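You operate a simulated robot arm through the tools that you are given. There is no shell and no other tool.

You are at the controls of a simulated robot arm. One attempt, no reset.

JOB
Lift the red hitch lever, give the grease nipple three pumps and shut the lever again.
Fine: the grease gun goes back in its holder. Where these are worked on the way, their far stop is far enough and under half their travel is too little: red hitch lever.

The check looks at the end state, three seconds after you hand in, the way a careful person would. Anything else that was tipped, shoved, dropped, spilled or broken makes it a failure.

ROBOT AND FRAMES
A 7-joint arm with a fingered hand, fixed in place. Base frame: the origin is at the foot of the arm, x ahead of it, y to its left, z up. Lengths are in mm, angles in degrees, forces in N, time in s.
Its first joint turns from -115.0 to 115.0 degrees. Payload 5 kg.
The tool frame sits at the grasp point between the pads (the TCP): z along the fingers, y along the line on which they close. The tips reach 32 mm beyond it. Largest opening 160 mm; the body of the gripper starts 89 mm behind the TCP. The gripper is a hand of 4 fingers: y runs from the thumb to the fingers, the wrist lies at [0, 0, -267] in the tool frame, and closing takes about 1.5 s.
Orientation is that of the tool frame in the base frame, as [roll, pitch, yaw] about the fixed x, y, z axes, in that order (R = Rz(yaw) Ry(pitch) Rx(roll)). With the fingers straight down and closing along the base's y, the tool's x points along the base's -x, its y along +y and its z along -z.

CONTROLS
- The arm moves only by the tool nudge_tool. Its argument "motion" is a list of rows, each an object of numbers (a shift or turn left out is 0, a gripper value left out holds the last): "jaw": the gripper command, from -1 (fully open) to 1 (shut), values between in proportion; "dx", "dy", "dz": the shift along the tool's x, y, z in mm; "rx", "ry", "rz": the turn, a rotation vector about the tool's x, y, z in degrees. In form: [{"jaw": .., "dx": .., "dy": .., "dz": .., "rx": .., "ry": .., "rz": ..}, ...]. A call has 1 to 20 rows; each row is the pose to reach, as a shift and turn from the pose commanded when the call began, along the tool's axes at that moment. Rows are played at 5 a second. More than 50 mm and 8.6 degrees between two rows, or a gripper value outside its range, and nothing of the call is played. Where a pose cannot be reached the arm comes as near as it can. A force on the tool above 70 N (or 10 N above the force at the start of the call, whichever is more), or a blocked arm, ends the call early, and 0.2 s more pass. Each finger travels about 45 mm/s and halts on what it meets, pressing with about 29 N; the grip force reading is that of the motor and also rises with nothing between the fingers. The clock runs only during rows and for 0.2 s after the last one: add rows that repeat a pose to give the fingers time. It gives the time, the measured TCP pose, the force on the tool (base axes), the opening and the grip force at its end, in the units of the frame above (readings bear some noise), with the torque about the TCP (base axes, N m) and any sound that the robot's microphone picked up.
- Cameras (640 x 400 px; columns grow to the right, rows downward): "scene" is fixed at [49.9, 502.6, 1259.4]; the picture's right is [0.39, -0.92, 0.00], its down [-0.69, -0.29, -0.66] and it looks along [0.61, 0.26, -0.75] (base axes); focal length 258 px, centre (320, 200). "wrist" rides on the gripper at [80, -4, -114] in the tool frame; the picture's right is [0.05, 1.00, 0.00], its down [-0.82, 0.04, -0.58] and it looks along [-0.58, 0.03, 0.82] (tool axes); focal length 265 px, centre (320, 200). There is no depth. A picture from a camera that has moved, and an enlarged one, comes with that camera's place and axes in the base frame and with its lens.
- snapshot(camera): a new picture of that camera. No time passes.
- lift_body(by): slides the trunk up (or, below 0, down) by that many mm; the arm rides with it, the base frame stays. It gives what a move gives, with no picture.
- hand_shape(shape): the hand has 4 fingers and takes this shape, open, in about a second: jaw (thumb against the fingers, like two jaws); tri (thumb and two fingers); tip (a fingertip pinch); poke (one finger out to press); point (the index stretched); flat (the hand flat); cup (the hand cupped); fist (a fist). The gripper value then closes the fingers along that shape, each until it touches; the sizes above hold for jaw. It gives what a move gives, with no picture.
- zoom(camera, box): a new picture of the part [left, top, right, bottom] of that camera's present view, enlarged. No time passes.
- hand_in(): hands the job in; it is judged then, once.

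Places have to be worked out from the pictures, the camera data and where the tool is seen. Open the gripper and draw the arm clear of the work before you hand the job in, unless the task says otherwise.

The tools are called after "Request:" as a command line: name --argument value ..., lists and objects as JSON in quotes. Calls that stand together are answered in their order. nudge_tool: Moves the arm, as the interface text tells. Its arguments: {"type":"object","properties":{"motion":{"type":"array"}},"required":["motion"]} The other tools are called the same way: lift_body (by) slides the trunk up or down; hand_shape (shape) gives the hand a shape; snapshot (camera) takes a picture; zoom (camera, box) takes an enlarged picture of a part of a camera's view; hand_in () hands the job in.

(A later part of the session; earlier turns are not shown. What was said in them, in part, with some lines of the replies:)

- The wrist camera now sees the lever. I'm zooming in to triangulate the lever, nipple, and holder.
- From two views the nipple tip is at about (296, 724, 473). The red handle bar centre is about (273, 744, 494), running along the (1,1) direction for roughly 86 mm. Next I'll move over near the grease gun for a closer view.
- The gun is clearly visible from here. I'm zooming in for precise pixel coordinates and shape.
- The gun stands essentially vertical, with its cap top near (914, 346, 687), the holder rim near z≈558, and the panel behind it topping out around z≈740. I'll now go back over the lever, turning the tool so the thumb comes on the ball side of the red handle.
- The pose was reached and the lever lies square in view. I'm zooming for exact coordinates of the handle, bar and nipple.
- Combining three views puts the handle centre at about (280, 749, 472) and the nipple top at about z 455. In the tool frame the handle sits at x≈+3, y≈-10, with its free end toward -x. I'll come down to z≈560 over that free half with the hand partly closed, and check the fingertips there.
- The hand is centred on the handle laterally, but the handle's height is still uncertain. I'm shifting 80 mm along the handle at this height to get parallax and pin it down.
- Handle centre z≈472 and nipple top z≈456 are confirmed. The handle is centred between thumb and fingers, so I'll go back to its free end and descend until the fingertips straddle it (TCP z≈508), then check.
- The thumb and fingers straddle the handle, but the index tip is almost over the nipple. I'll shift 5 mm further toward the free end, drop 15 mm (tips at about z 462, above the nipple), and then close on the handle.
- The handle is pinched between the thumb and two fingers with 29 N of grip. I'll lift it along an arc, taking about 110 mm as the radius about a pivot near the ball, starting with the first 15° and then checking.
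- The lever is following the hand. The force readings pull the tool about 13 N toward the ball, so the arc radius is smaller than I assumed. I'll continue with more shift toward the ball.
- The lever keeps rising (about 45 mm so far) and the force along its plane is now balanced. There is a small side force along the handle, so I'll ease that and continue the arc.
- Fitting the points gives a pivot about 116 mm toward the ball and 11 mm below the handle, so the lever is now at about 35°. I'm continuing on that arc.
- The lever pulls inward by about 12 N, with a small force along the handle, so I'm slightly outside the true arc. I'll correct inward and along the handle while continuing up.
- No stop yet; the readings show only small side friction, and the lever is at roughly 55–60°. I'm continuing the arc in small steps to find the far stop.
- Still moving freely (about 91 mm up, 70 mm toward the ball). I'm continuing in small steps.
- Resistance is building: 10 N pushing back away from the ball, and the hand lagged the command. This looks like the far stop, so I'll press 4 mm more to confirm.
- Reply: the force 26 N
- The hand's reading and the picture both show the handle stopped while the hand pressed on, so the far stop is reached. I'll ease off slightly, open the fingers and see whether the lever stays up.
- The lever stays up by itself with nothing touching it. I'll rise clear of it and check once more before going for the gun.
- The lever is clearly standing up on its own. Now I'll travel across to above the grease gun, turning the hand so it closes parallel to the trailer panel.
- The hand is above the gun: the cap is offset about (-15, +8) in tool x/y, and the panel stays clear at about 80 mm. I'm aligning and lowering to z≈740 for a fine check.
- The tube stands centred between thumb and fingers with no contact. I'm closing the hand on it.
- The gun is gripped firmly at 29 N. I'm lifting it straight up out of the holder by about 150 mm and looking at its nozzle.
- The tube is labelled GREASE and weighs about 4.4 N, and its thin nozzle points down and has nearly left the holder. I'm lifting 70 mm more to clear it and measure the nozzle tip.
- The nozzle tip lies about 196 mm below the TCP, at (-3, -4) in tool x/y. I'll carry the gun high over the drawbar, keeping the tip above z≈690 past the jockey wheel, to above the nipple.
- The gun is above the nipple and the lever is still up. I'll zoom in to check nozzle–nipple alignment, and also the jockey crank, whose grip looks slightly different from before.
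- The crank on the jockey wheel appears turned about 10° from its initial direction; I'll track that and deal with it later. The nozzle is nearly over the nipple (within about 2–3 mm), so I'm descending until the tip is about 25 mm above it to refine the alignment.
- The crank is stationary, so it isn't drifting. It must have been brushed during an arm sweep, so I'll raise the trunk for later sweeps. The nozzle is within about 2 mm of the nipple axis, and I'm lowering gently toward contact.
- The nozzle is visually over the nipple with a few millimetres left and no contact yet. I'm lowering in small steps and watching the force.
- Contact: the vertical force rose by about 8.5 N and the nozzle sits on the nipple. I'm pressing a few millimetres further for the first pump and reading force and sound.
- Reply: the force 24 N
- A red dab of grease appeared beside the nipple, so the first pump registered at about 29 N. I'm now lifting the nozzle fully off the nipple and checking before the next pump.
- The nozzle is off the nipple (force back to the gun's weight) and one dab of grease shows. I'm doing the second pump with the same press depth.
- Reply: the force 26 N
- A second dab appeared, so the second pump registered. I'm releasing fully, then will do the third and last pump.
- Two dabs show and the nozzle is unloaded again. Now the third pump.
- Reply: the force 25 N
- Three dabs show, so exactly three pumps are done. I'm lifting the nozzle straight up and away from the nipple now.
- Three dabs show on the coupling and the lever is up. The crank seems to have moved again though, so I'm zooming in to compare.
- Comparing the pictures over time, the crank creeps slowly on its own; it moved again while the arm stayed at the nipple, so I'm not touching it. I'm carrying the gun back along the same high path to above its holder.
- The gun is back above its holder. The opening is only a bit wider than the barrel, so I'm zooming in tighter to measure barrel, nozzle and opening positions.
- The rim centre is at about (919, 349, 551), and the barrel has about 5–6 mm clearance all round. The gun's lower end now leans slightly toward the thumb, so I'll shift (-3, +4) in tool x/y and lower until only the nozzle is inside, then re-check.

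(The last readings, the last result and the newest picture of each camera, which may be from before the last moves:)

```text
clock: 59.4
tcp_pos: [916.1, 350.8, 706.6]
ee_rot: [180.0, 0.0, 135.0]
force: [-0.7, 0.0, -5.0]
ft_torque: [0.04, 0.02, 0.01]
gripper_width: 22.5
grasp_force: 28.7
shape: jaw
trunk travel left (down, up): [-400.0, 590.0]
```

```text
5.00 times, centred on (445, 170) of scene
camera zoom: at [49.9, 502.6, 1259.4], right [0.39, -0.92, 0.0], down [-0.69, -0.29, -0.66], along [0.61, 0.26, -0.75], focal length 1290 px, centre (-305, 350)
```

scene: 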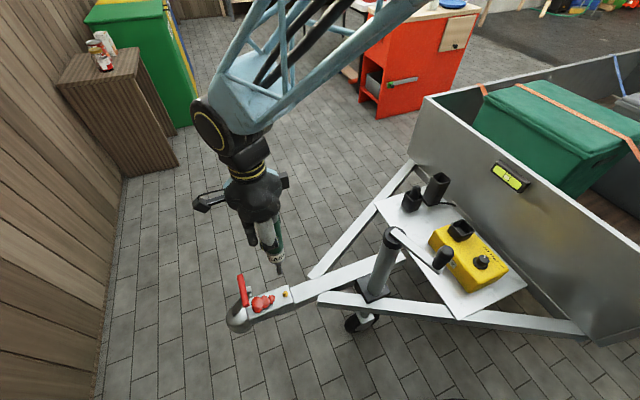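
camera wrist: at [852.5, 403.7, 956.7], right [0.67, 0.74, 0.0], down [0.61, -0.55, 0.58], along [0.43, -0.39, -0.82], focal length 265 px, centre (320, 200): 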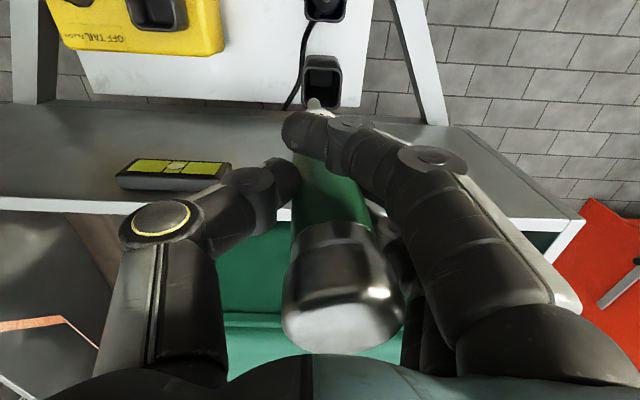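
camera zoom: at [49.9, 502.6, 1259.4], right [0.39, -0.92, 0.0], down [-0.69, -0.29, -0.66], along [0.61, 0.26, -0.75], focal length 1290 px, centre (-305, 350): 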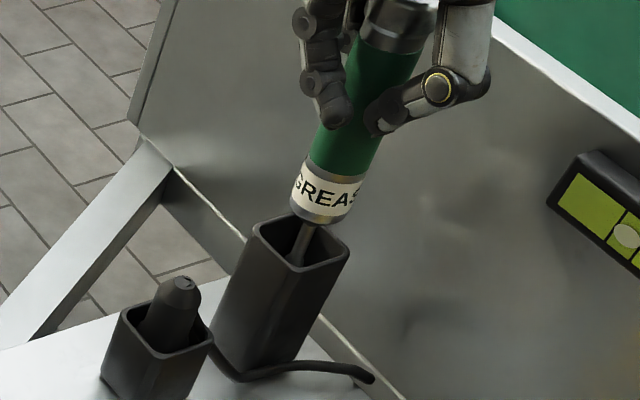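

Both views show the barrel centred over the opening with the nozzle already inside. I'm lowering the gun into the holder gradually while watching the force.

Request:
nudge_tool --motion '[{"jaw": 1, "dz": 10}, {"jaw": 1, "dz": 20}, {"jaw": 1, "dz": 30}, {"jaw": 1, "dz": 40}, {"jaw": 1, "dz": 50}, {"jaw": 1, "dz": 60}, {"jaw": 1, "dz": 70}, {"jaw": 1, "dz": 78}, {"jaw": 1, "dz": 78}]'

Request:
snapshot --camera "wrist"

Request:
zoom --camera "scene" --box '[400, 120, 490, 220]'

```text
clock: 61.4
tcp_pos: [917.0, 352.2, 629.7]
ee_rot: [180.0, 0.0, 135.0]
force: [-0.2, 0.0, -4.1]
ft_torque: [-0.01, 0.06, 0.01]
gripper_width: 22.6
grasp_force: 28.8
shape: jaw
trunk travel left (down, up): [-400.0, 590.0]
```

```text
taken
camera wrist: at [857.7, 406.0, 743.5], right [0.67, 0.74, 0.0], down [0.61, -0.55, 0.58], along [0.43, -0.39, -0.82], focal length 265 px, centre (320, 200)
```

wrist: 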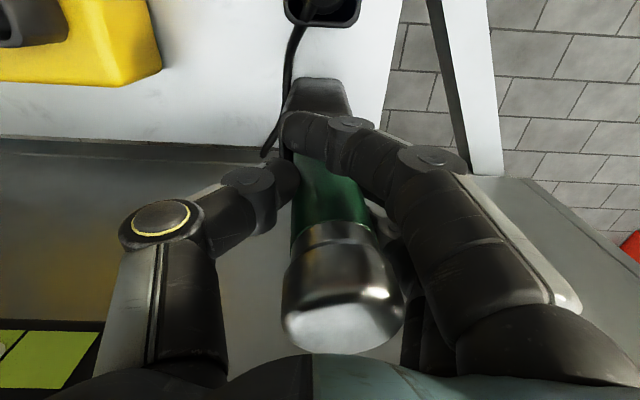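

```text
4.00 times, centred on (445, 170) of scene
camera zoom: at [49.9, 502.6, 1259.4], right [0.39, -0.92, 0.0], down [-0.69, -0.29, -0.66], along [0.61, 0.26, -0.75], focal length 1032 px, centre (-180, 320)
```

zoom: 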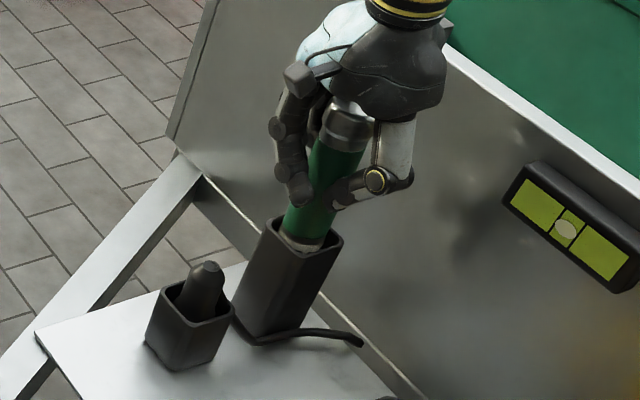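

No contact forces during insertion. The tip should be a few millimetres above the holder floor, so I'm lowering in small steps until it touches.

Request:
nudge_tool --motion '[{"jaw": 1, "dz": 2}, {"jaw": 1, "dz": 4}, {"jaw": 1, "dz": 6}, {"jaw": 1, "dz": 6}]'

Request:
zoom --camera "scene" --box '[400, 120, 490, 220]'

```text
clock: 62.4
tcp_pos: [917.4, 351.7, 623.1]
ee_rot: [-180.0, 0.0, 135.1]
force: [0.5, -0.3, -5.5]
ft_torque: [0.03, 0.07, 0.02]
gripper_width: 22.7
grasp_force: 28.2
shape: jaw
trunk travel left (down, up): [-400.0, 590.0]
```

```text
4.00 times, centred on (445, 170) of scene
camera zoom: at [49.9, 502.6, 1259.4], right [0.39, -0.92, 0.0], down [-0.69, -0.29, -0.66], along [0.61, 0.26, -0.75], focal length 1032 px, centre (-180, 320)
```

zoom: 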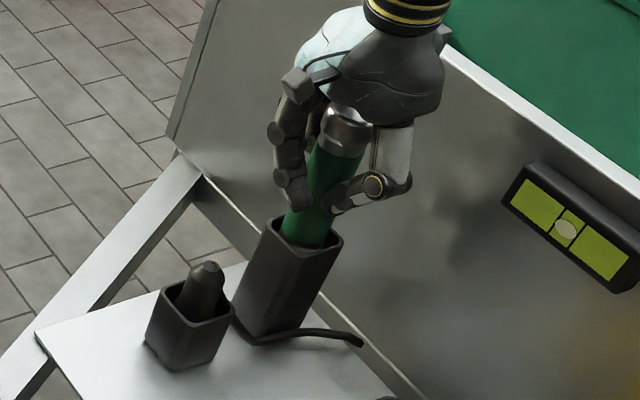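

Still free, so the gun shifted up slightly in the hand during pumping. I'm lowering a few more millimetres.

Request:
nudge_tool --motion '[{"jaw": 1, "dz": 1.5}, {"jaw": 1, "dz": 3}, {"jaw": 1, "dz": 4}, {"jaw": 1, "dz": 4}]'

Request:
zoom --camera "scene" --box '[400, 120, 490, 220]'

```text
clock: 63.4
tcp_pos: [918.3, 352.3, 621.1]
ee_rot: [179.9, -0.1, 135.1]
force: [-0.2, 0.2, 4.9]
ft_torque: [-0.06, 0.01, -0.01]
gripper_width: 22.7
grasp_force: 29.1
shape: jaw
trunk travel left (down, up): [-400.0, 590.0]
```

```text
4.00 times, centred on (445, 170) of scene
camera zoom: at [49.9, 502.6, 1259.4], right [0.39, -0.92, 0.0], down [-0.69, -0.29, -0.66], along [0.61, 0.26, -0.75], focal length 1032 px, centre (-180, 320)
```

zoom: 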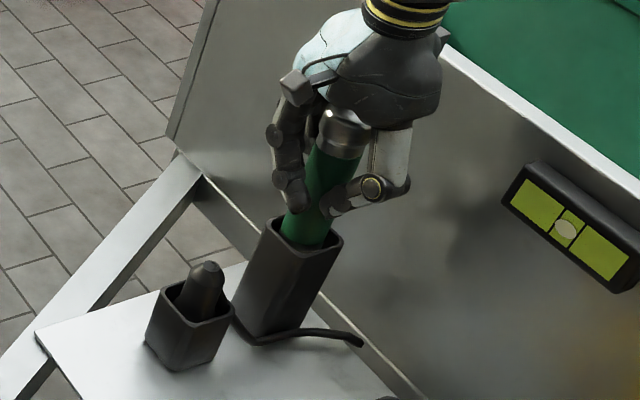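

The tip touched the holder floor (vertical force up about 10 N). I'm easing up 1 mm and opening the hand gently around the gun.

Request:
nudge_tool --motion '[{"jaw": 1, "dz": -1.5}, {"jaw": 0.8, "dz": -1.5}, {"jaw": 0.6, "dz": -1.5}, {"jaw": 0.4, "dz": -1.5}, {"jaw": 0.2, "dz": -1.5}, {"jaw": 0, "dz": -1.5}, {"jaw": -0.1, "dz": -1.5}, {"jaw": -0.1, "dz": -1.5}, {"jaw": -0.1, "dz": -1.5}, {"jaw": -0.1, "dz": -1.5}]'

Request:
snapshot --camera "wrist"

Request:
zoom --camera "scene" --box '[400, 120, 490, 220]'

```text
clock: 65.6
tcp_pos: [917.7, 351.0, 622.1]
ee_rot: [180.0, 0.0, 135.0]
force: [0.5, 0.6, -0.7]
ft_torque: [-0.01, -0.01, -0.02]
gripper_width: 87.3
grasp_force: 0.1
shape: jaw
trunk travel left (down, up): [-400.0, 590.0]
```

```text
taken
camera wrist: at [857.8, 405.7, 735.4], right [0.67, 0.74, 0.0], down [0.61, -0.55, 0.58], along [0.43, -0.39, -0.82], focal length 265 px, centre (320, 200)
```

wrist: 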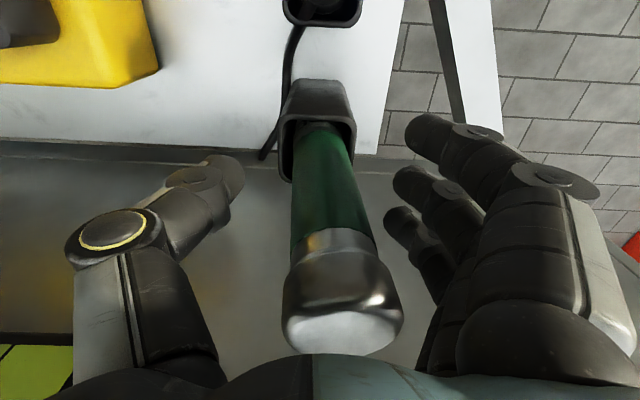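

```text
4.00 times, centred on (445, 170) of scene
camera zoom: at [49.9, 502.6, 1259.4], right [0.39, -0.92, 0.0], down [-0.69, -0.29, -0.66], along [0.61, 0.26, -0.75], focal length 1032 px, centre (-180, 320)
```

zoom: 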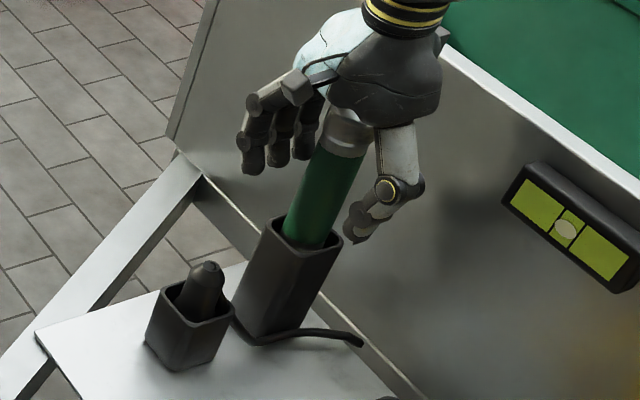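

The gun stands in its holder, slightly leaning within the clearance, and is released. I'm opening a bit more and withdrawing straight up.

Request:
nudge_tool --motion '[{"jaw": -0.3}, {"jaw": -0.4}, {"jaw": -0.4, "dz": -15}, {"jaw": -0.4, "dz": -35}, {"jaw": -0.4, "dz": -60}, {"jaw": -0.4, "dz": -90}, {"jaw": -0.4, "dz": -130}, {"jaw": -0.4, "dz": -170}, {"jaw": -0.4, "dz": -200}, {"jaw": -0.4, "dz": -200}]'

Request:
snapshot --camera "scene"

Request:
zoom --camera "scene" --box '[340, 140, 540, 340]'

Request:
snapshot --camera "wrist"

```text
clock: 67.8
tcp_pos: [917.8, 349.9, 821.0]
ee_rot: [-179.9, -0.1, 135.0]
force: [-0.7, 0.7, 0.5]
ft_torque: [0.02, -0.02, -0.01]
gripper_width: 111.5
grasp_force: 0.0
shape: jaw
trunk travel left (down, up): [-400.0, 590.0]
```

```text
taken
```

scene: 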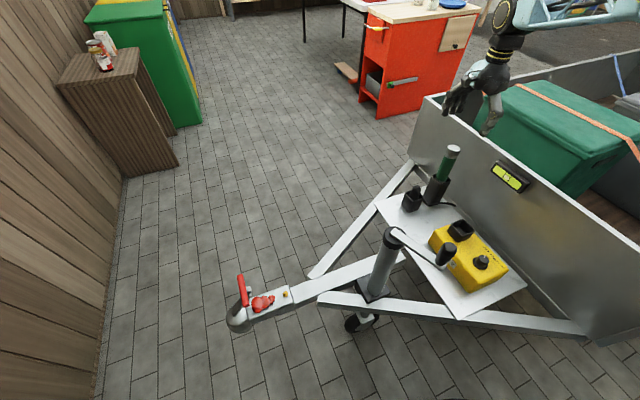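

```text
2.00 times, centred on (440, 240) of scene
camera zoom: at [49.9, 502.6, 1259.4], right [0.39, -0.92, 0.0], down [-0.69, -0.29, -0.66], along [0.61, 0.26, -0.75], focal length 516 px, centre (80, 120)
```

zoom: 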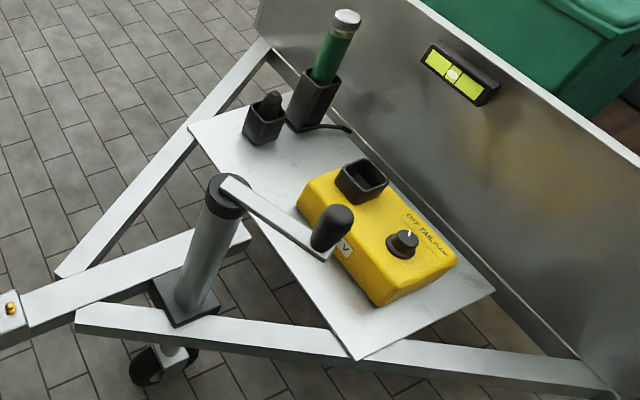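

```text
taken
camera wrist: at [857.4, 403.7, 934.9], right [0.67, 0.74, 0.0], down [0.61, -0.55, 0.58], along [0.43, -0.39, -0.82], focal length 265 px, centre (320, 200)
```

wrist: 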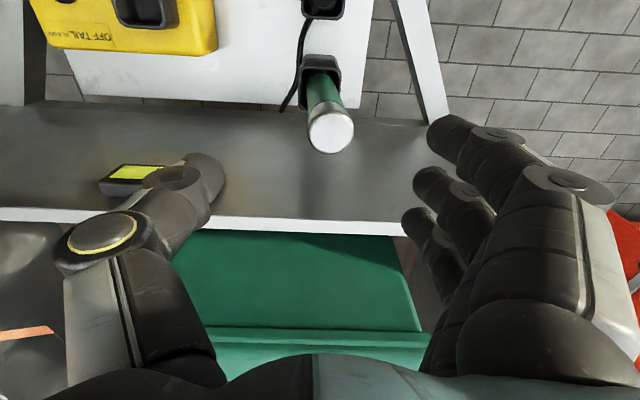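

The gun stands upright in its holder and the lever still stands up. The crank keeps creeping on its own, untouched. I'm travelling back to above the lever, turning the hand to the earlier grip orientation.

Request:
nudge_tool --motion '[{"jaw": -0.4, "dx": 40, "dy": -10, "dz": -20, "rz": 4.5}, {"jaw": -0.3, "dx": 80.8, "dy": -20.2, "dz": -25, "rz": 9}, {"jaw": -0.2, "dx": 121.2, "dy": -30.3, "dz": -25, "rz": 13.5}, {"jaw": -0.1, "dx": 161.6, "dy": -40.4, "dz": -25, "rz": 18}, {"jaw": 0, "dx": 202, "dy": -50.5, "dz": -25, "rz": 22.5}, {"jaw": 0.1, "dx": 242.4, "dy": -60.7, "dz": -25, "rz": 27}, {"jaw": 0.2, "dx": 282.8, "dy": -70.8, "dz": -25, "rz": 31.5}, {"jaw": 0.3, "dx": 323.2, "dy": -80.9, "dz": -25, "rz": 36}, {"jaw": 0.3, "dx": 363.6, "dy": -91, "dz": -25, "rz": 40.5}, {"jaw": 0.3, "dx": 404, "dy": -101.1, "dz": -25, "rz": 45}, {"jaw": 0.3, "dx": 444.4, "dy": -111.2, "dz": -25, "rz": 49.5}, {"jaw": 0.3, "dx": 484.8, "dy": -121.3, "dz": -25, "rz": 54}, {"jaw": 0.3, "dx": 525.2, "dy": -131.4, "dz": -25, "rz": 58.5}, {"jaw": 0.3, "dx": 565.6, "dy": -141.5, "dz": -25, "rz": 63}, {"jaw": 0.3, "dx": 606, "dy": -151.7, "dz": -20, "rz": 67.5}, {"jaw": 0.3, "dx": 646.4, "dy": -161.8, "dz": -15, "rz": 72}, {"jaw": 0.3, "dx": 686.8, "dy": -171.9, "dz": -5, "rz": 76.5}, {"jaw": 0.3, "dx": 727.2, "dy": -182, "dz": 5, "rz": 81}, {"jaw": 0.3, "dx": 767.6, "dy": -192.1, "dz": 15, "rz": 85.5}, {"jaw": 0.3, "dx": 807.9, "dy": -202.2, "dz": 21, "rz": 90}]'

Request:
snapshot --camera "wrist"

Request:
snapshot --camera "scene"

```text
clock: 72.0
tcp_pos: [203.6, 779.6, 801.0]
ee_rot: [-179.9, 0.0, 44.9]
force: [0.2, -0.8, 0.5]
ft_torque: [0.0, 0.04, -0.02]
gripper_width: 56.4
grasp_force: 0.1
shape: jaw
trunk travel left (down, up): [-400.0, 590.0]
```

```text
taken
camera wrist: at [257.0, 839.4, 914.7], right [0.74, -0.67, 0.0], down [-0.55, -0.61, 0.58], along [-0.39, -0.43, -0.82], focal length 265 px, centre (320, 200)
```

wrist: 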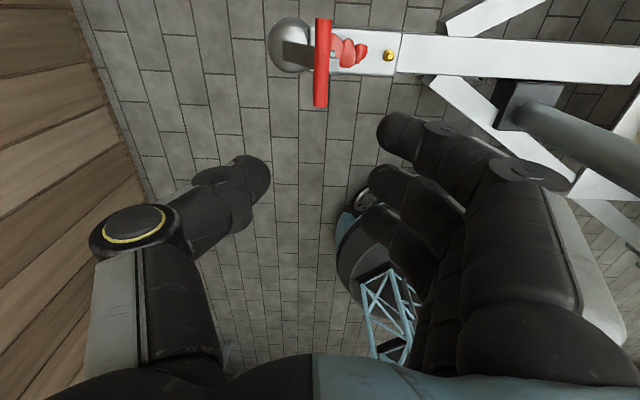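

```text
taken
```

scene: 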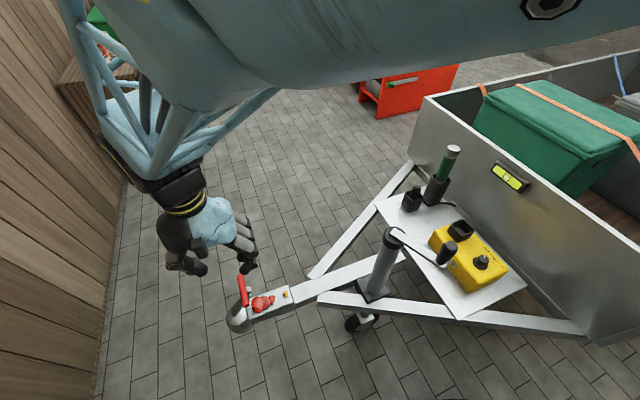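

I'm above the lever: the handle is centred between thumb and fingers at tool (34, 0). I'm descending to just above the handle and checking.

Request:
nudge_tool --motion '[{"jaw": 0.4, "dz": 40}, {"jaw": 0.4, "dz": 80}, {"jaw": 0.4, "dz": 115}, {"jaw": 0.4, "dz": 145}, {"jaw": 0.4, "dz": 165}, {"jaw": 0.4, "dz": 165}]'

Request:
snapshot --camera "wrist"

Request:
zoom --camera "scene" --box '[180, 200, 340, 340]'

```text
clock: 73.4
tcp_pos: [202.8, 780.1, 636.5]
ee_rot: [-179.9, 0.0, 45.0]
force: [0.1, -0.3, -0.3]
ft_torque: [0.01, 0.01, -0.01]
gripper_width: 48.4
grasp_force: 0.1
shape: jaw
trunk travel left (down, up): [-400.0, 590.0]
```

```text
taken
camera wrist: at [256.2, 839.5, 749.8], right [0.74, -0.67, 0.0], down [-0.55, -0.61, 0.58], along [-0.39, -0.43, -0.82], focal length 265 px, centre (320, 200)
```

wrist: 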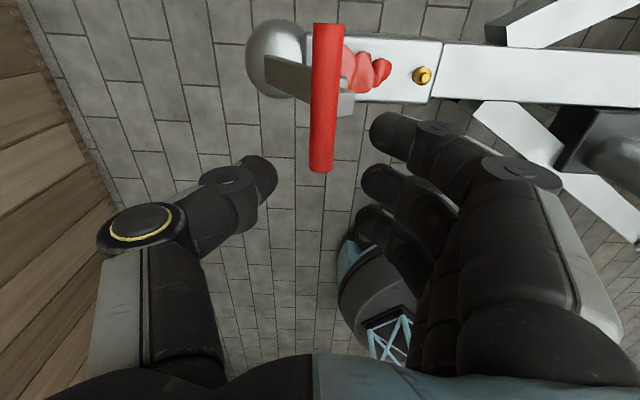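

```text
2.86 times, centred on (260, 270) of scene
camera zoom: at [49.9, 502.6, 1259.4], right [0.39, -0.92, 0.0], down [-0.69, -0.29, -0.66], along [0.61, 0.26, -0.75], focal length 737 px, centre (491, 0)
```

zoom: 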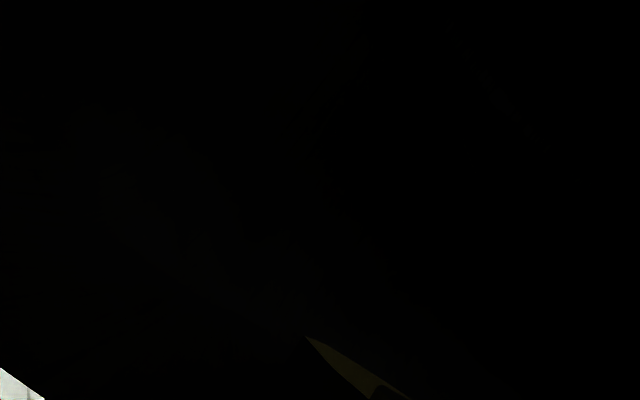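

The hand is lined up with the raised handle. I'm descending the last 48 mm and gripping it.

Request:
nudge_tool --motion '[{"jaw": 0.4, "dy": 2, "dx": -2, "dz": 15}, {"jaw": 0.4, "dy": 2, "dx": -2, "dz": 30}, {"jaw": 0.4, "dy": 2, "dx": -2, "dz": 42}, {"jaw": 0.4, "dy": 2, "dx": -2, "dz": 48}, {"jaw": 0.6, "dy": 2, "dx": -2, "dz": 48}, {"jaw": 0.8, "dy": 2, "dx": -2, "dz": 48}, {"jaw": 1, "dy": 2, "dx": -2, "dz": 48}, {"jaw": 1, "dy": 2, "dx": -2, "dz": 48}, {"jaw": 1, "dy": 2, "dx": -2, "dz": 48}, {"jaw": 1, "dy": 2, "dx": -2, "dz": 48}]'

Request:
snapshot --camera "wrist"

```text
clock: 75.6
tcp_pos: [203.2, 776.4, 585.5]
ee_rot: [180.0, 0.1, 45.0]
force: [-1.3, 3.5, -6.8]
ft_torque: [0.04, -0.02, -0.32]
gripper_width: 5.9
grasp_force: 29.3
shape: jaw
trunk travel left (down, up): [-400.0, 590.0]
```

```text
taken
camera wrist: at [255.7, 836.4, 699.8], right [0.74, -0.67, 0.0], down [-0.55, -0.61, 0.58], along [-0.39, -0.43, -0.82], focal length 265 px, centre (320, 200)
```

wrist: 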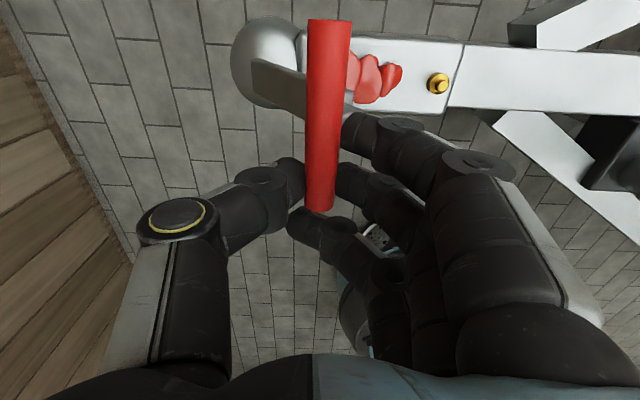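

The handle is gripped. I'm lowering it along the reverse arc, starting with the first 20° and watching the forces.

Request:
nudge_tool --motion '[{"jaw": 1, "dy": 4.5, "dz": 1.5}, {"jaw": 1, "dy": 8.9, "dz": 3.3}, {"jaw": 1, "dy": 13, "dz": 5.2}, {"jaw": 1, "dy": 17.2, "dz": 7.3}, {"jaw": 1, "dy": 21.2, "dz": 9.5}, {"jaw": 1, "dy": 25.1, "dz": 11.9}, {"jaw": 1, "dy": 25.1, "dz": 11.9}]'

Request:
snapshot --camera "wrist"

```text
clock: 77.2
tcp_pos: [218.1, 760.8, 573.0]
ee_rot: [179.8, 0.1, 45.1]
force: [-13.0, 9.4, -18.8]
ft_torque: [0.08, 0.58, -0.19]
gripper_width: 4.9
grasp_force: 29.1
shape: jaw
trunk travel left (down, up): [-400.0, 590.0]
```

```text
taken
camera wrist: at [272.3, 820.7, 686.6], right [0.74, -0.67, 0.0], down [-0.55, -0.6, 0.58], along [-0.39, -0.43, -0.81], focal length 265 px, centre (320, 200)
```

wrist: 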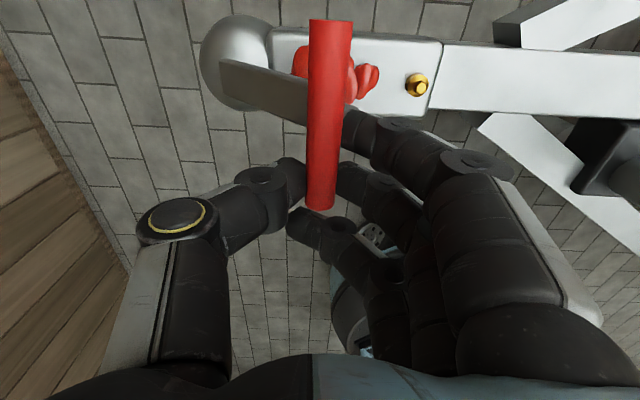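

The force is mostly radial: I'm about 3 mm outside the lever's true arc. I'll correct inward and continue closing.

Request:
nudge_tool --motion '[{"jaw": 1, "dy": -1, "dz": 3}, {"jaw": 1, "dy": 2, "dz": 5.3}, {"jaw": 1, "dy": 5.3, "dz": 8.2}, {"jaw": 1, "dy": 8.7, "dz": 11}, {"jaw": 1, "dy": 12, "dz": 14}, {"jaw": 1, "dy": 12, "dz": 14}]'

Request:
snapshot --camera "wrist"

```text
clock: 78.6
tcp_pos: [228.8, 751.7, 560.8]
ee_rot: [179.8, 0.1, 45.2]
force: [-18.9, 7.2, -16.2]
ft_torque: [0.07, 0.79, -0.2]
gripper_width: 4.7
grasp_force: 28.3
shape: jaw
trunk travel left (down, up): [-400.0, 590.0]
```

```text
taken
camera wrist: at [281.8, 811.0, 673.9], right [0.74, -0.67, 0.0], down [-0.55, -0.61, 0.58], along [-0.39, -0.43, -0.82], focal length 265 px, centre (320, 200)
```

wrist: 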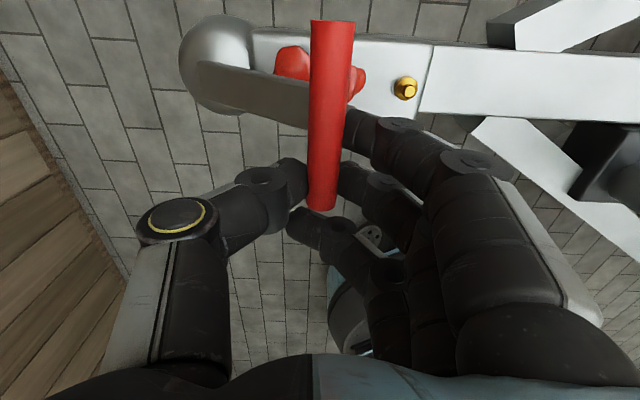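

The inward pull remains around 24 N, so the true arc centre lies a bit further. I'm stepping straight inward a few millimetres to see the force drop.

Request:
nudge_tool --motion '[{"jaw": 1, "dy": -1.5, "dz": 1.5, "dx": -0.5}, {"jaw": 1, "dy": -3, "dz": 3, "dx": -1}, {"jaw": 1, "dy": -3, "dz": 3, "dx": -1}]'

```text
clock: 79.4
tcp_pos: [227.3, 752.5, 558.3]
ee_rot: [179.9, 0.0, 44.9]
force: [-7.2, -0.3, -5.9]
ft_torque: [-0.07, 0.36, -0.32]
gripper_width: 5.5
grasp_force: 29.4
shape: jaw
trunk travel left (down, up): [-400.0, 590.0]
```

The force dropped to a few newtons, so I'm on the true arc again, with the lever about 35° open by my fit. I'm continuing down.

Request:
nudge_tool --motion '[{"jaw": 1, "dy": 2.4, "dz": 3.1}, {"jaw": 1, "dy": 4.8, "dz": 6.2}, {"jaw": 1, "dy": 7, "dz": 9.4}, {"jaw": 1, "dy": 9.2, "dz": 12.6}, {"jaw": 1, "dy": 9.2, "dz": 12.6}]'

Request:
snapshot --camera "wrist"

```text
clock: 80.6
tcp_pos: [232.2, 746.0, 545.4]
ee_rot: [-180.0, 0.0, 45.0]
force: [-3.5, 1.2, -2.2]
ft_torque: [-0.04, 0.28, -0.35]
gripper_width: 6.1
grasp_force: 29.1
shape: jaw
trunk travel left (down, up): [-400.0, 590.0]
```

```text
taken
camera wrist: at [286.7, 805.6, 659.7], right [0.74, -0.67, 0.0], down [-0.55, -0.61, 0.58], along [-0.39, -0.43, -0.82], focal length 265 px, centre (320, 200)
```

wrist: 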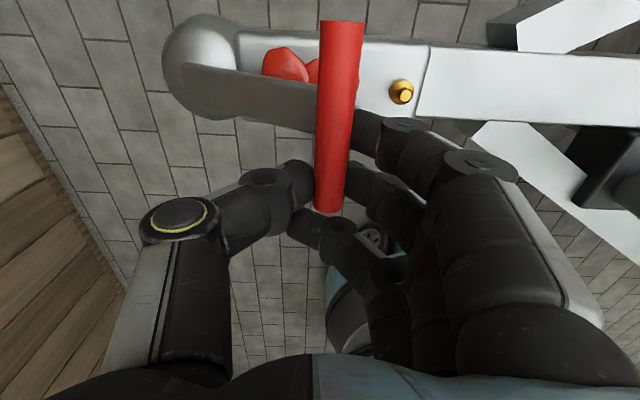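

Forces are small and the lever follows. I'm continuing down another 12°.

Request:
nudge_tool --motion '[{"jaw": 1, "dy": 2, "dz": 3.4}, {"jaw": 1, "dy": 3.9, "dz": 6.8}, {"jaw": 1, "dy": 5.6, "dz": 10.3}, {"jaw": 1, "dy": 7.3, "dz": 13.8}, {"jaw": 1, "dy": 8.8, "dz": 17.4}, {"jaw": 1, "dy": 8.8, "dz": 17.4}]'

Request:
snapshot --camera "wrist"

```text
clock: 82.0
tcp_pos: [239.9, 739.5, 529.7]
ee_rot: [-179.9, 0.0, 44.9]
force: [-0.7, 0.4, -2.1]
ft_torque: [-0.04, 0.28, -0.36]
gripper_width: 6.3
grasp_force: 28.6
shape: jaw
trunk travel left (down, up): [-400.0, 590.0]
```

```text
taken
camera wrist: at [293.0, 799.2, 642.5], right [0.74, -0.67, 0.0], down [-0.55, -0.61, 0.58], along [-0.39, -0.43, -0.82], focal length 265 px, centre (320, 200)
```

wrist: 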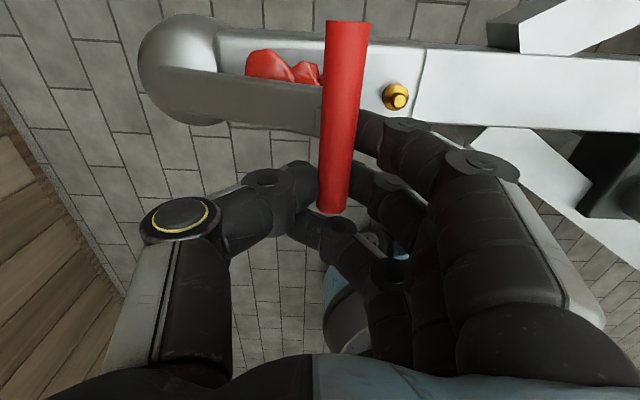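

Smooth so far, with the handle about 35 mm above shut. I'm going down another 15 mm.

Request:
nudge_tool --motion '[{"jaw": 1, "dy": 1.3, "dz": 4}, {"jaw": 1, "dy": 2.5, "dz": 8}, {"jaw": 1, "dy": 3.5, "dz": 12}, {"jaw": 1, "dy": 4.3, "dz": 15}, {"jaw": 1, "dy": 4.3, "dz": 15}]'

Request:
snapshot --camera "wrist"

```text
clock: 83.2
tcp_pos: [242.8, 735.3, 513.9]
ee_rot: [180.0, 0.0, 45.0]
force: [0.8, 2.0, -0.9]
ft_torque: [-0.1, 0.25, -0.37]
gripper_width: 6.5
grasp_force: 28.8
shape: jaw
trunk travel left (down, up): [-400.0, 590.0]
```

```text
taken
camera wrist: at [296.7, 795.3, 627.8], right [0.74, -0.67, 0.0], down [-0.55, -0.61, 0.58], along [-0.39, -0.43, -0.82], focal length 265 px, centre (320, 200)
```

wrist: 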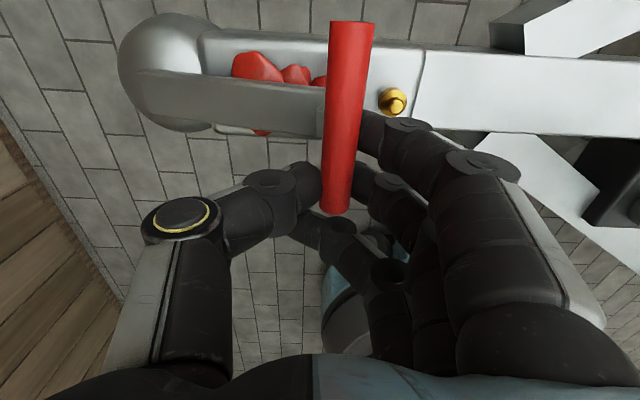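

The handle is about 20 mm above shut and the fingertips still clear the nipple. I'll release here, rise, and finish by pressing the handle down from above with closed fingers.

Request:
nudge_tool --motion '[{"jaw": 0.8}, {"jaw": 0.6}, {"jaw": 0.4}, {"jaw": 0.3}, {"jaw": 0.3}, {"jaw": 0.3, "dz": -15}, {"jaw": 0.3, "dz": -35}, {"jaw": 0.3, "dz": -60}, {"jaw": 0.3, "dz": -60}]'

Request:
snapshot --camera "wrist"

```text
clock: 85.2
tcp_pos: [242.6, 733.6, 575.8]
ee_rot: [180.0, 0.1, 45.1]
force: [0.8, -0.2, -0.2]
ft_torque: [-0.02, -0.01, -0.02]
gripper_width: 55.4
grasp_force: 0.0
shape: jaw
trunk travel left (down, up): [-400.0, 590.0]
```

```text
taken
camera wrist: at [295.8, 793.7, 689.0], right [0.74, -0.67, 0.0], down [-0.55, -0.61, 0.58], along [-0.39, -0.43, -0.82], focal length 265 px, centre (320, 200)
```

wrist: 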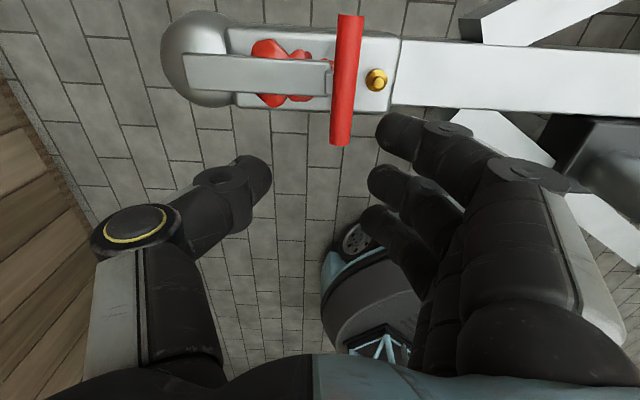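

The lever has been left nearly shut, with the handle about 15 mm toward +y in the tool frame. I'm closing the fingers, centring them over the handle and lowering toward its top.

Request:
nudge_tool --motion '[{"jaw": 0.6, "dx": 10, "dy": 5}, {"jaw": 0.9, "dx": 20, "dy": 10}, {"jaw": 1, "dx": 28, "dy": 15}, {"jaw": 1, "dx": 28, "dy": 15}, {"jaw": 1, "dx": 28, "dy": 15}, {"jaw": 1, "dx": 28, "dy": 15}, {"jaw": 1, "dx": 28, "dy": 15, "dz": 10}, {"jaw": 1, "dx": 28, "dy": 15, "dz": 20}, {"jaw": 1, "dx": 28, "dy": 15, "dz": 28}, {"jaw": 1, "dx": 28, "dy": 15, "dz": 28}]'

Request:
snapshot --camera "wrist"

Request:
snapshot --camera "scene"

```text
clock: 87.4
tcp_pos: [271.9, 745.6, 547.1]
ee_rot: [-180.0, 0.0, 45.0]
force: [0.2, 0.6, -1.6]
ft_torque: [-0.01, 0.02, 0.02]
gripper_width: 0.0
grasp_force: 29.1
shape: jaw
trunk travel left (down, up): [-400.0, 590.0]
```

```text
taken
camera wrist: at [326.0, 804.8, 659.6], right [0.74, -0.67, 0.0], down [-0.55, -0.61, 0.58], along [-0.39, -0.43, -0.82], focal length 265 px, centre (320, 200)
```

wrist: 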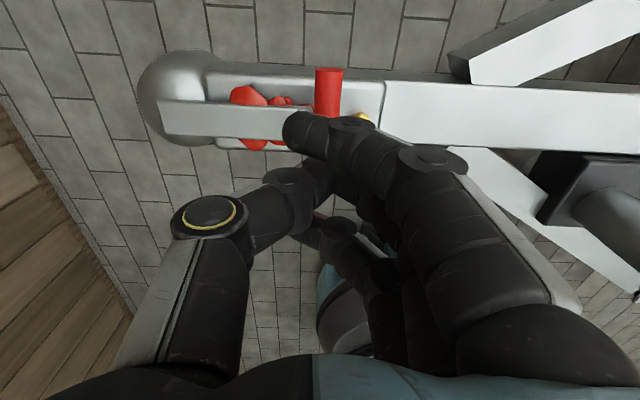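

```text
taken
```

scene: 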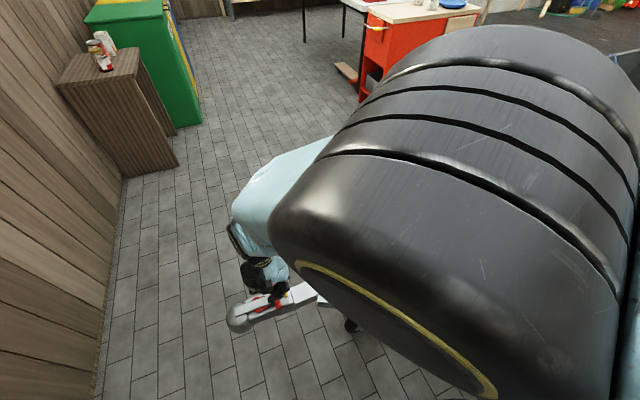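

The closed fingertips are right over the handle. I'm lowering in small steps until contact and then pressing the lever shut.

Request:
nudge_tool --motion '[{"jaw": 1, "dz": 5}, {"jaw": 1, "dz": 10}, {"jaw": 1, "dz": 15}, {"jaw": 1, "dz": 18}]'

Request:
snapshot --camera "wrist"

```text
clock: 88.4
tcp_pos: [272.5, 743.9, 528.3]
ee_rot: [-179.9, 0.0, 45.1]
force: [0.1, 0.0, -0.7]
ft_torque: [-0.02, 0.0, 0.01]
gripper_width: 0.0
grasp_force: 28.6
shape: jaw
trunk travel left (down, up): [-400.0, 590.0]
```

```text
taken
camera wrist: at [325.7, 805.3, 641.8], right [0.74, -0.67, 0.0], down [-0.55, -0.61, 0.58], along [-0.39, -0.43, -0.82], focal length 265 px, centre (320, 200)
```

wrist: 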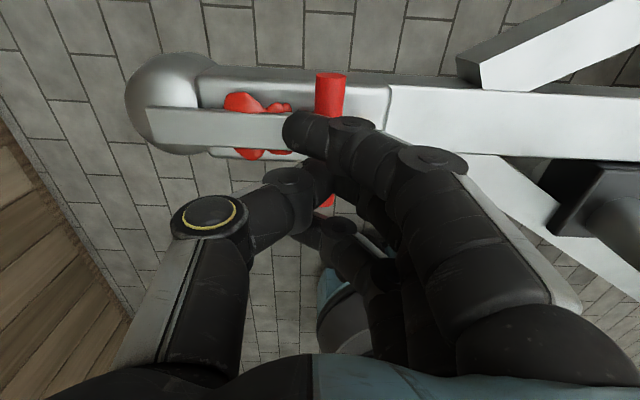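

No contact yet. I'm continuing gently downward.

Request:
nudge_tool --motion '[{"jaw": 1, "dz": 3}, {"jaw": 1, "dz": 6}, {"jaw": 1, "dz": 9}, {"jaw": 1, "dz": 9}]'

Request:
snapshot --camera "wrist"

```text
clock: 89.4
tcp_pos: [271.5, 745.3, 519.8]
ee_rot: [179.9, 0.1, 45.1]
force: [-0.7, 0.4, -0.3]
ft_torque: [-0.03, 0.01, 0.03]
gripper_width: 0.0
grasp_force: 28.5
shape: jaw
trunk travel left (down, up): [-400.0, 590.0]
```

```text
taken
camera wrist: at [325.7, 805.2, 632.6], right [0.74, -0.67, 0.0], down [-0.55, -0.61, 0.58], along [-0.39, -0.43, -0.82], focal length 265 px, centre (320, 200)
```

wrist: 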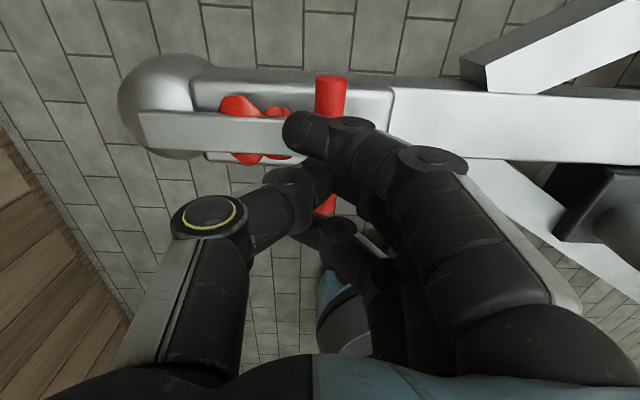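

Still no contact. I'm stepping down further in 3 mm steps, watching for the handle.

Request:
nudge_tool --motion '[{"jaw": 1, "dz": 2}, {"jaw": 1, "dz": 4}, {"jaw": 1, "dz": 6}, {"jaw": 1, "dz": 6}]'

Request:
snapshot --camera "wrist"

```text
clock: 90.4
tcp_pos: [272.1, 746.1, 513.4]
ee_rot: [180.0, -0.1, 45.0]
force: [-0.2, -0.2, 2.4]
ft_torque: [-0.04, -0.03, 0.02]
gripper_width: 0.1
grasp_force: 28.9
shape: jaw
trunk travel left (down, up): [-400.0, 590.0]
```

```text
taken
camera wrist: at [326.3, 805.6, 626.6], right [0.74, -0.67, 0.0], down [-0.55, -0.61, 0.58], along [-0.39, -0.43, -0.82], focal length 265 px, centre (320, 200)
```

wrist: 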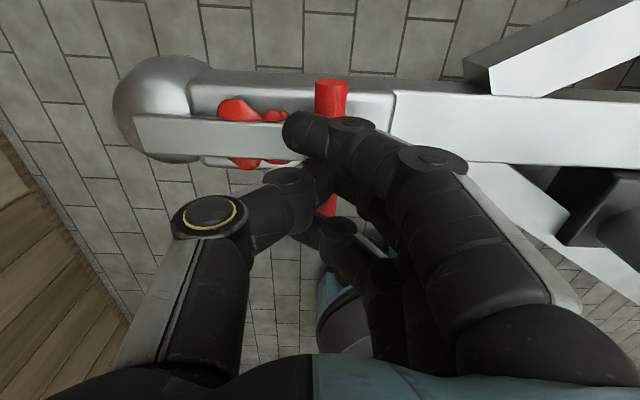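

A light contact is beginning (+2.4 N). I'm pressing down further to see whether the handle moves or is already at its stop.

Request:
nudge_tool --motion '[{"jaw": 1, "dz": 2}, {"jaw": 1, "dz": 4}, {"jaw": 1, "dz": 4}]'

Request:
snapshot --camera "wrist"

```text
clock: 91.2
tcp_pos: [272.1, 746.2, 509.4]
ee_rot: [-179.8, -0.1, 45.0]
force: [0.5, -1.3, 18.3]
ft_torque: [-0.12, -0.08, -0.01]
gripper_width: 0.0
grasp_force: 29.1
shape: jaw
trunk travel left (down, up): [-400.0, 590.0]
```

```text
taken
camera wrist: at [326.3, 805.4, 624.2], right [0.74, -0.67, 0.0], down [-0.55, -0.61, 0.58], along [-0.39, -0.43, -0.82], focal length 265 px, centre (320, 200)
```

wrist: 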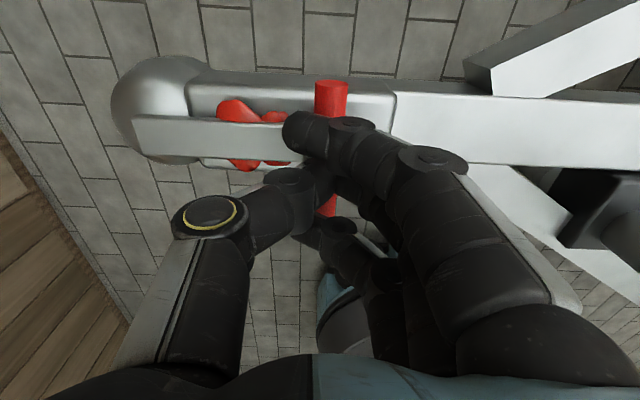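

The force is 18 N at TCP z≈510, about where the shut handle's top should be. I'm pressing a little harder to confirm it is fully home.

Request:
nudge_tool --motion '[{"jaw": 1, "dz": 1.5}, {"jaw": 1, "dz": 3}, {"jaw": 1, "dz": 4}, {"jaw": 1, "dz": 4}]'

Request:
snapshot --camera "wrist"

```text
clock: 92.2
tcp_pos: [272.5, 746.5, 508.5]
ee_rot: [-179.8, -0.2, 44.9]
force: [-0.2, 5.6, 49.9]
ft_torque: [-0.04, -0.14, -0.06]
gripper_width: 0.1
grasp_force: 29.4
shape: jaw
trunk travel left (down, up): [-400.0, 590.0]
```

```text
taken
camera wrist: at [325.0, 805.8, 622.8], right [0.74, -0.67, 0.0], down [-0.55, -0.61, 0.57], along [-0.38, -0.42, -0.82], focal length 265 px, centre (320, 200)
```

wrist: 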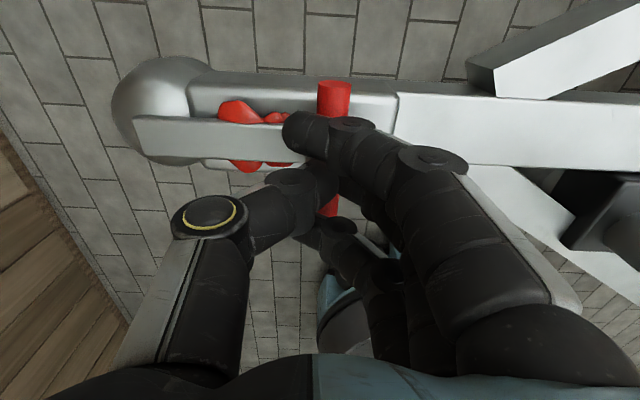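

The force jumped to 50 N with barely any movement, so the lever is hard against its closed stop. I'm rising and comparing with the initial view.

Request:
nudge_tool --motion '[{"jaw": 1, "dz": -8}, {"jaw": 1, "dz": -30}, {"jaw": 0.8, "dz": -70}, {"jaw": 0.5, "dz": -110}, {"jaw": 0.2, "dz": -150}, {"jaw": 0, "dz": -176, "dx": 3, "dy": 14}, {"jaw": 0, "dz": -176, "dx": 3, "dy": 14}]'

Request:
zoom --camera "wrist" --box '[180, 30, 380, 150]'

Request:
snapshot --camera "scene"

```text
clock: 93.8
tcp_pos: [284.6, 737.8, 681.7]
ee_rot: [-179.9, 0.0, 45.0]
force: [-0.7, -0.3, 0.0]
ft_torque: [-0.01, -0.03, -0.02]
gripper_width: 75.6
grasp_force: 0.0
shape: jaw
trunk travel left (down, up): [-400.0, 590.0]
```

```text
3.20 times, centred on (280, 90) of wrist
camera zoom: at [338.2, 797.9, 795.3], right [0.74, -0.67, 0.0], down [-0.55, -0.61, 0.58], along [-0.39, -0.43, -0.82], focal length 849 px, centre (448, 552)
```

zoom: 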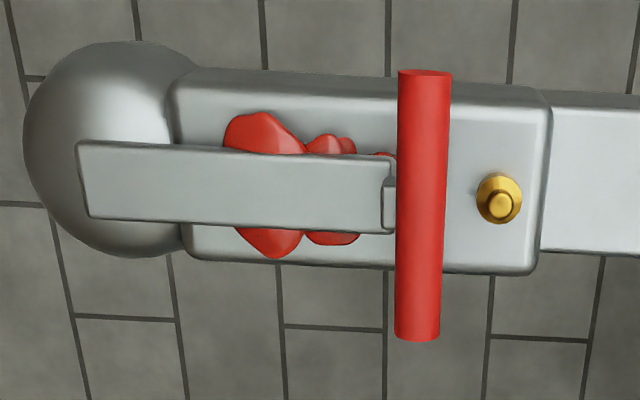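

```text
taken
```

scene: 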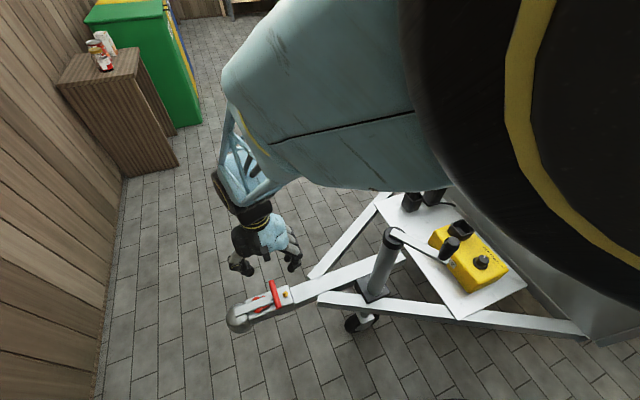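

The view matches the initial one, so the lever is fully shut with the grease under it. I'm opening the hand and drawing the arm up and clear, back to the starting pose.

Request:
nudge_tool --motion '[{"jaw": -0.1, "dz": -40}, {"jaw": -0.2, "dz": -85}, {"jaw": -0.3, "dz": -125, "dy": 10, "rz": -8}, {"jaw": -0.4, "dz": -160, "dy": 30, "rz": -16}, {"jaw": -0.5, "dz": -190, "dy": 50, "rz": -24}, {"jaw": -0.6, "dz": -215, "dy": 70, "rz": -32}, {"jaw": -0.7, "dz": -240, "dy": 90, "rz": -40}, {"jaw": -0.8, "dz": -260, "dy": 110, "rz": -48}, {"jaw": -0.9, "dz": -280, "dy": 130, "rz": -56}, {"jaw": -1, "dz": -300, "dy": 150, "rz": -64}, {"jaw": -1, "dz": -315, "dy": 170, "rz": -72}, {"jaw": -1, "dz": -325, "dy": 190, "rz": -80}, {"jaw": -1, "dz": -335, "dy": 210, "rz": -88}, {"jaw": -1, "dz": -340, "dy": 230, "rz": -96}, {"jaw": -1, "dz": -340, "dy": 248, "rz": -104}, {"jaw": -1, "dz": -340, "dy": 265, "rz": -112}, {"jaw": -1, "dz": -340, "dy": 280, "dx": -6, "rz": -120}, {"jaw": -1, "dz": -340, "dy": 290, "dx": -12, "rz": -128}, {"jaw": -1, "dz": -340, "dy": 295, "dx": -12, "rz": -135}, {"jaw": -1, "dz": -340, "dy": 295, "dx": -12, "rz": -135}]'

Request:
snapshot --camera "scene"

Request:
zoom --camera "scene" --box '[210, 250, 350, 340]'

Request:
zoom --camera "scene" --box '[380, 130, 540, 300]'

```text
clock: 98.0
tcp_pos: [483.6, 519.7, 1020.2]
ee_rot: [180.0, 0.0, -179.8]
force: [0.1, 0.1, 0.3]
ft_torque: [-0.04, 0.02, 0.01]
gripper_width: 160.2
grasp_force: 0.1
shape: jaw
trunk travel left (down, up): [-400.0, 590.0]
```

```text
taken
```

scene: 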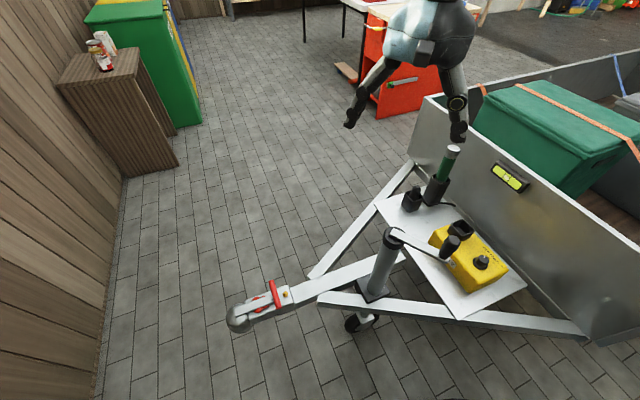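

```text
4.44 times, centred on (280, 295) of scene
camera zoom: at [49.9, 502.6, 1259.4], right [0.39, -0.92, 0.0], down [-0.69, -0.29, -0.66], along [0.61, 0.26, -0.75], focal length 1147 px, centre (498, -222)
```

zoom: 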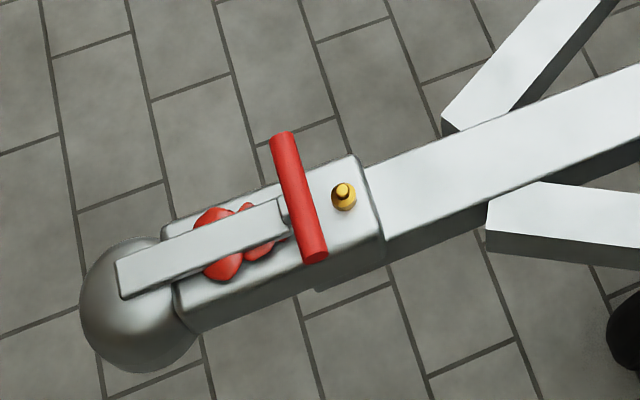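

```text
2.35 times, centred on (460, 215) of scene
camera zoom: at [49.9, 502.6, 1259.4], right [0.39, -0.92, 0.0], down [-0.69, -0.29, -0.66], along [0.61, 0.26, -0.75], focal length 607 px, centre (-9, 165)
```

zoom: 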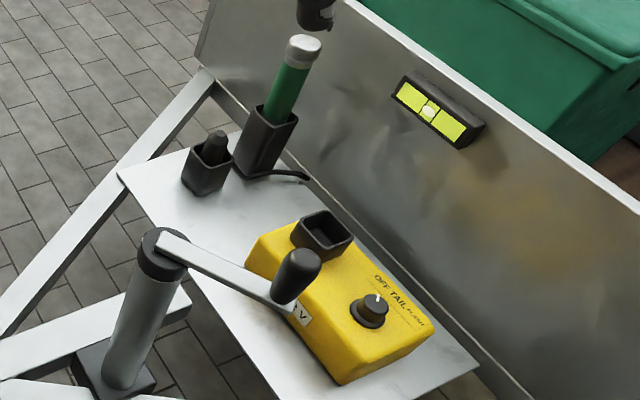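

The lever, gun and nipple area look as they should, and the arm is clear. The jockey crank, which I never touched, has turned about 30° since the start, so I'll idle two seconds and check whether it creeps by itself.

Request:
zoom --camera "scene" --box '[380, 220, 470, 280]'

Request:
nudge_tool --motion '[{"jaw": -1}, {"jaw": -1}, {"jaw": -1}, {"jaw": -1}, {"jaw": -1}, {"jaw": -1}, {"jaw": -1}, {"jaw": -1}, {"jaw": -1}, {"jaw": -1}, {"jaw": -1}, {"jaw": -1}, {"jaw": -1}, {"jaw": -1}, {"jaw": -1}]'

Request:
zoom --camera "scene" --box '[380, 220, 470, 280]'

Request:
snapshot --camera "wrist"

```text
6.67 times, centred on (425, 250) of scene
camera zoom: at [49.9, 502.6, 1259.4], right [0.39, -0.92, 0.0], down [-0.69, -0.29, -0.66], along [0.61, 0.26, -0.75], focal length 1720 px, centre (-380, -133)
```

zoom: 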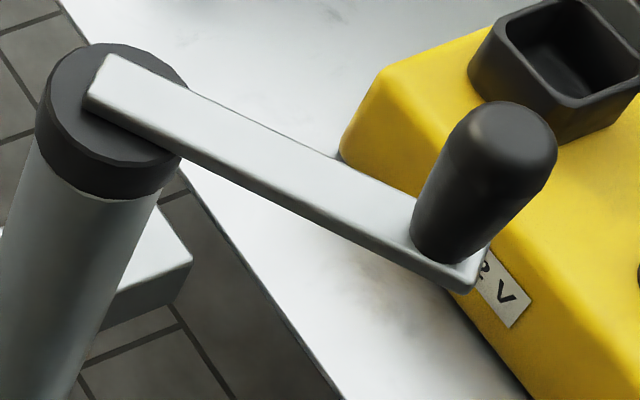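

```text
clock: 101.2
tcp_pos: [483.8, 520.1, 1021.6]
ee_rot: [180.0, 0.0, 180.0]
force: [-0.5, 0.4, 0.3]
ft_torque: [0.03, -0.01, -0.02]
gripper_width: 160.0
grasp_force: 0.1
shape: jaw
trunk travel left (down, up): [-400.0, 590.0]
```

```text
6.67 times, centred on (425, 250) of scene
camera zoom: at [49.9, 502.6, 1259.4], right [0.39, -0.92, 0.0], down [-0.69, -0.29, -0.66], along [0.61, 0.26, -0.75], focal length 1720 px, centre (-380, -133)
```

zoom: 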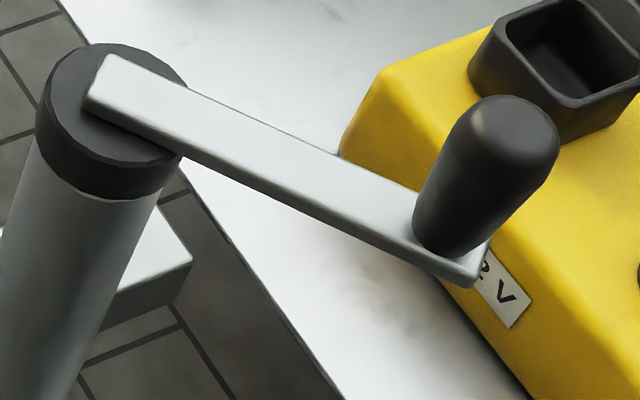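

```text
taken
camera wrist: at [403.7, 516.2, 1134.2], right [-0.05, 1.0, 0.0], down [0.82, 0.04, 0.58], along [0.58, 0.03, -0.82], focal length 265 px, centre (320, 200)
```

wrist: 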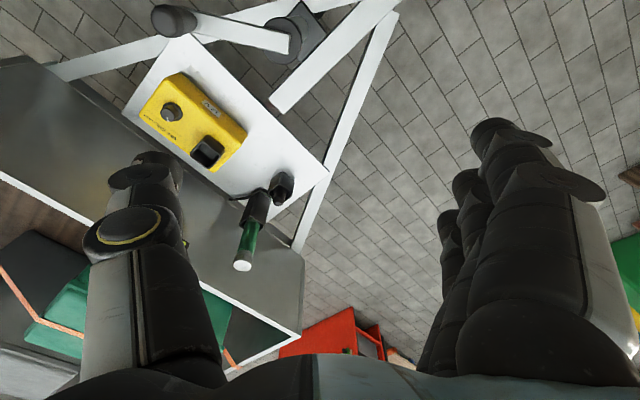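

With the arm standing still the crank moved about another degree, so it creeps on its own from the scene itself and I leave it alone. The lever is shut, three grease dabs show, the gun is back in its holder, and the hand is open and clear, so I'm handing in.

Request:
hand_in

```text
The job is handed in.
```

I lifted the red hitch lever to its far stop, gave the grease nipple three pumps, and shut the lever again. The job is handed in; no verdict came back with it.

- **Lever:** It stayed up on its own while I greased. At the end I pressed it down until it was hard against its closed stop, and it looks the same as in the first pictures.
- **Pumps:** Each press left one dab of grease, three in all. They sit on the coupling, partly under the closed lever.
- **Grease gun:** It is back in its holder, released and upright.
- **Arm:** The hand is open and the arm is back at its starting pose, clear of the trailer.

**Jockey-wheel crank:** The crank has turned about 30° since the start. It kept creeping while the arm stood still (about 1° in 3 seconds), and I saw no sign that the arm ever touched it, so I left it alone. If the check compares the crank with its starting position, it will look moved.
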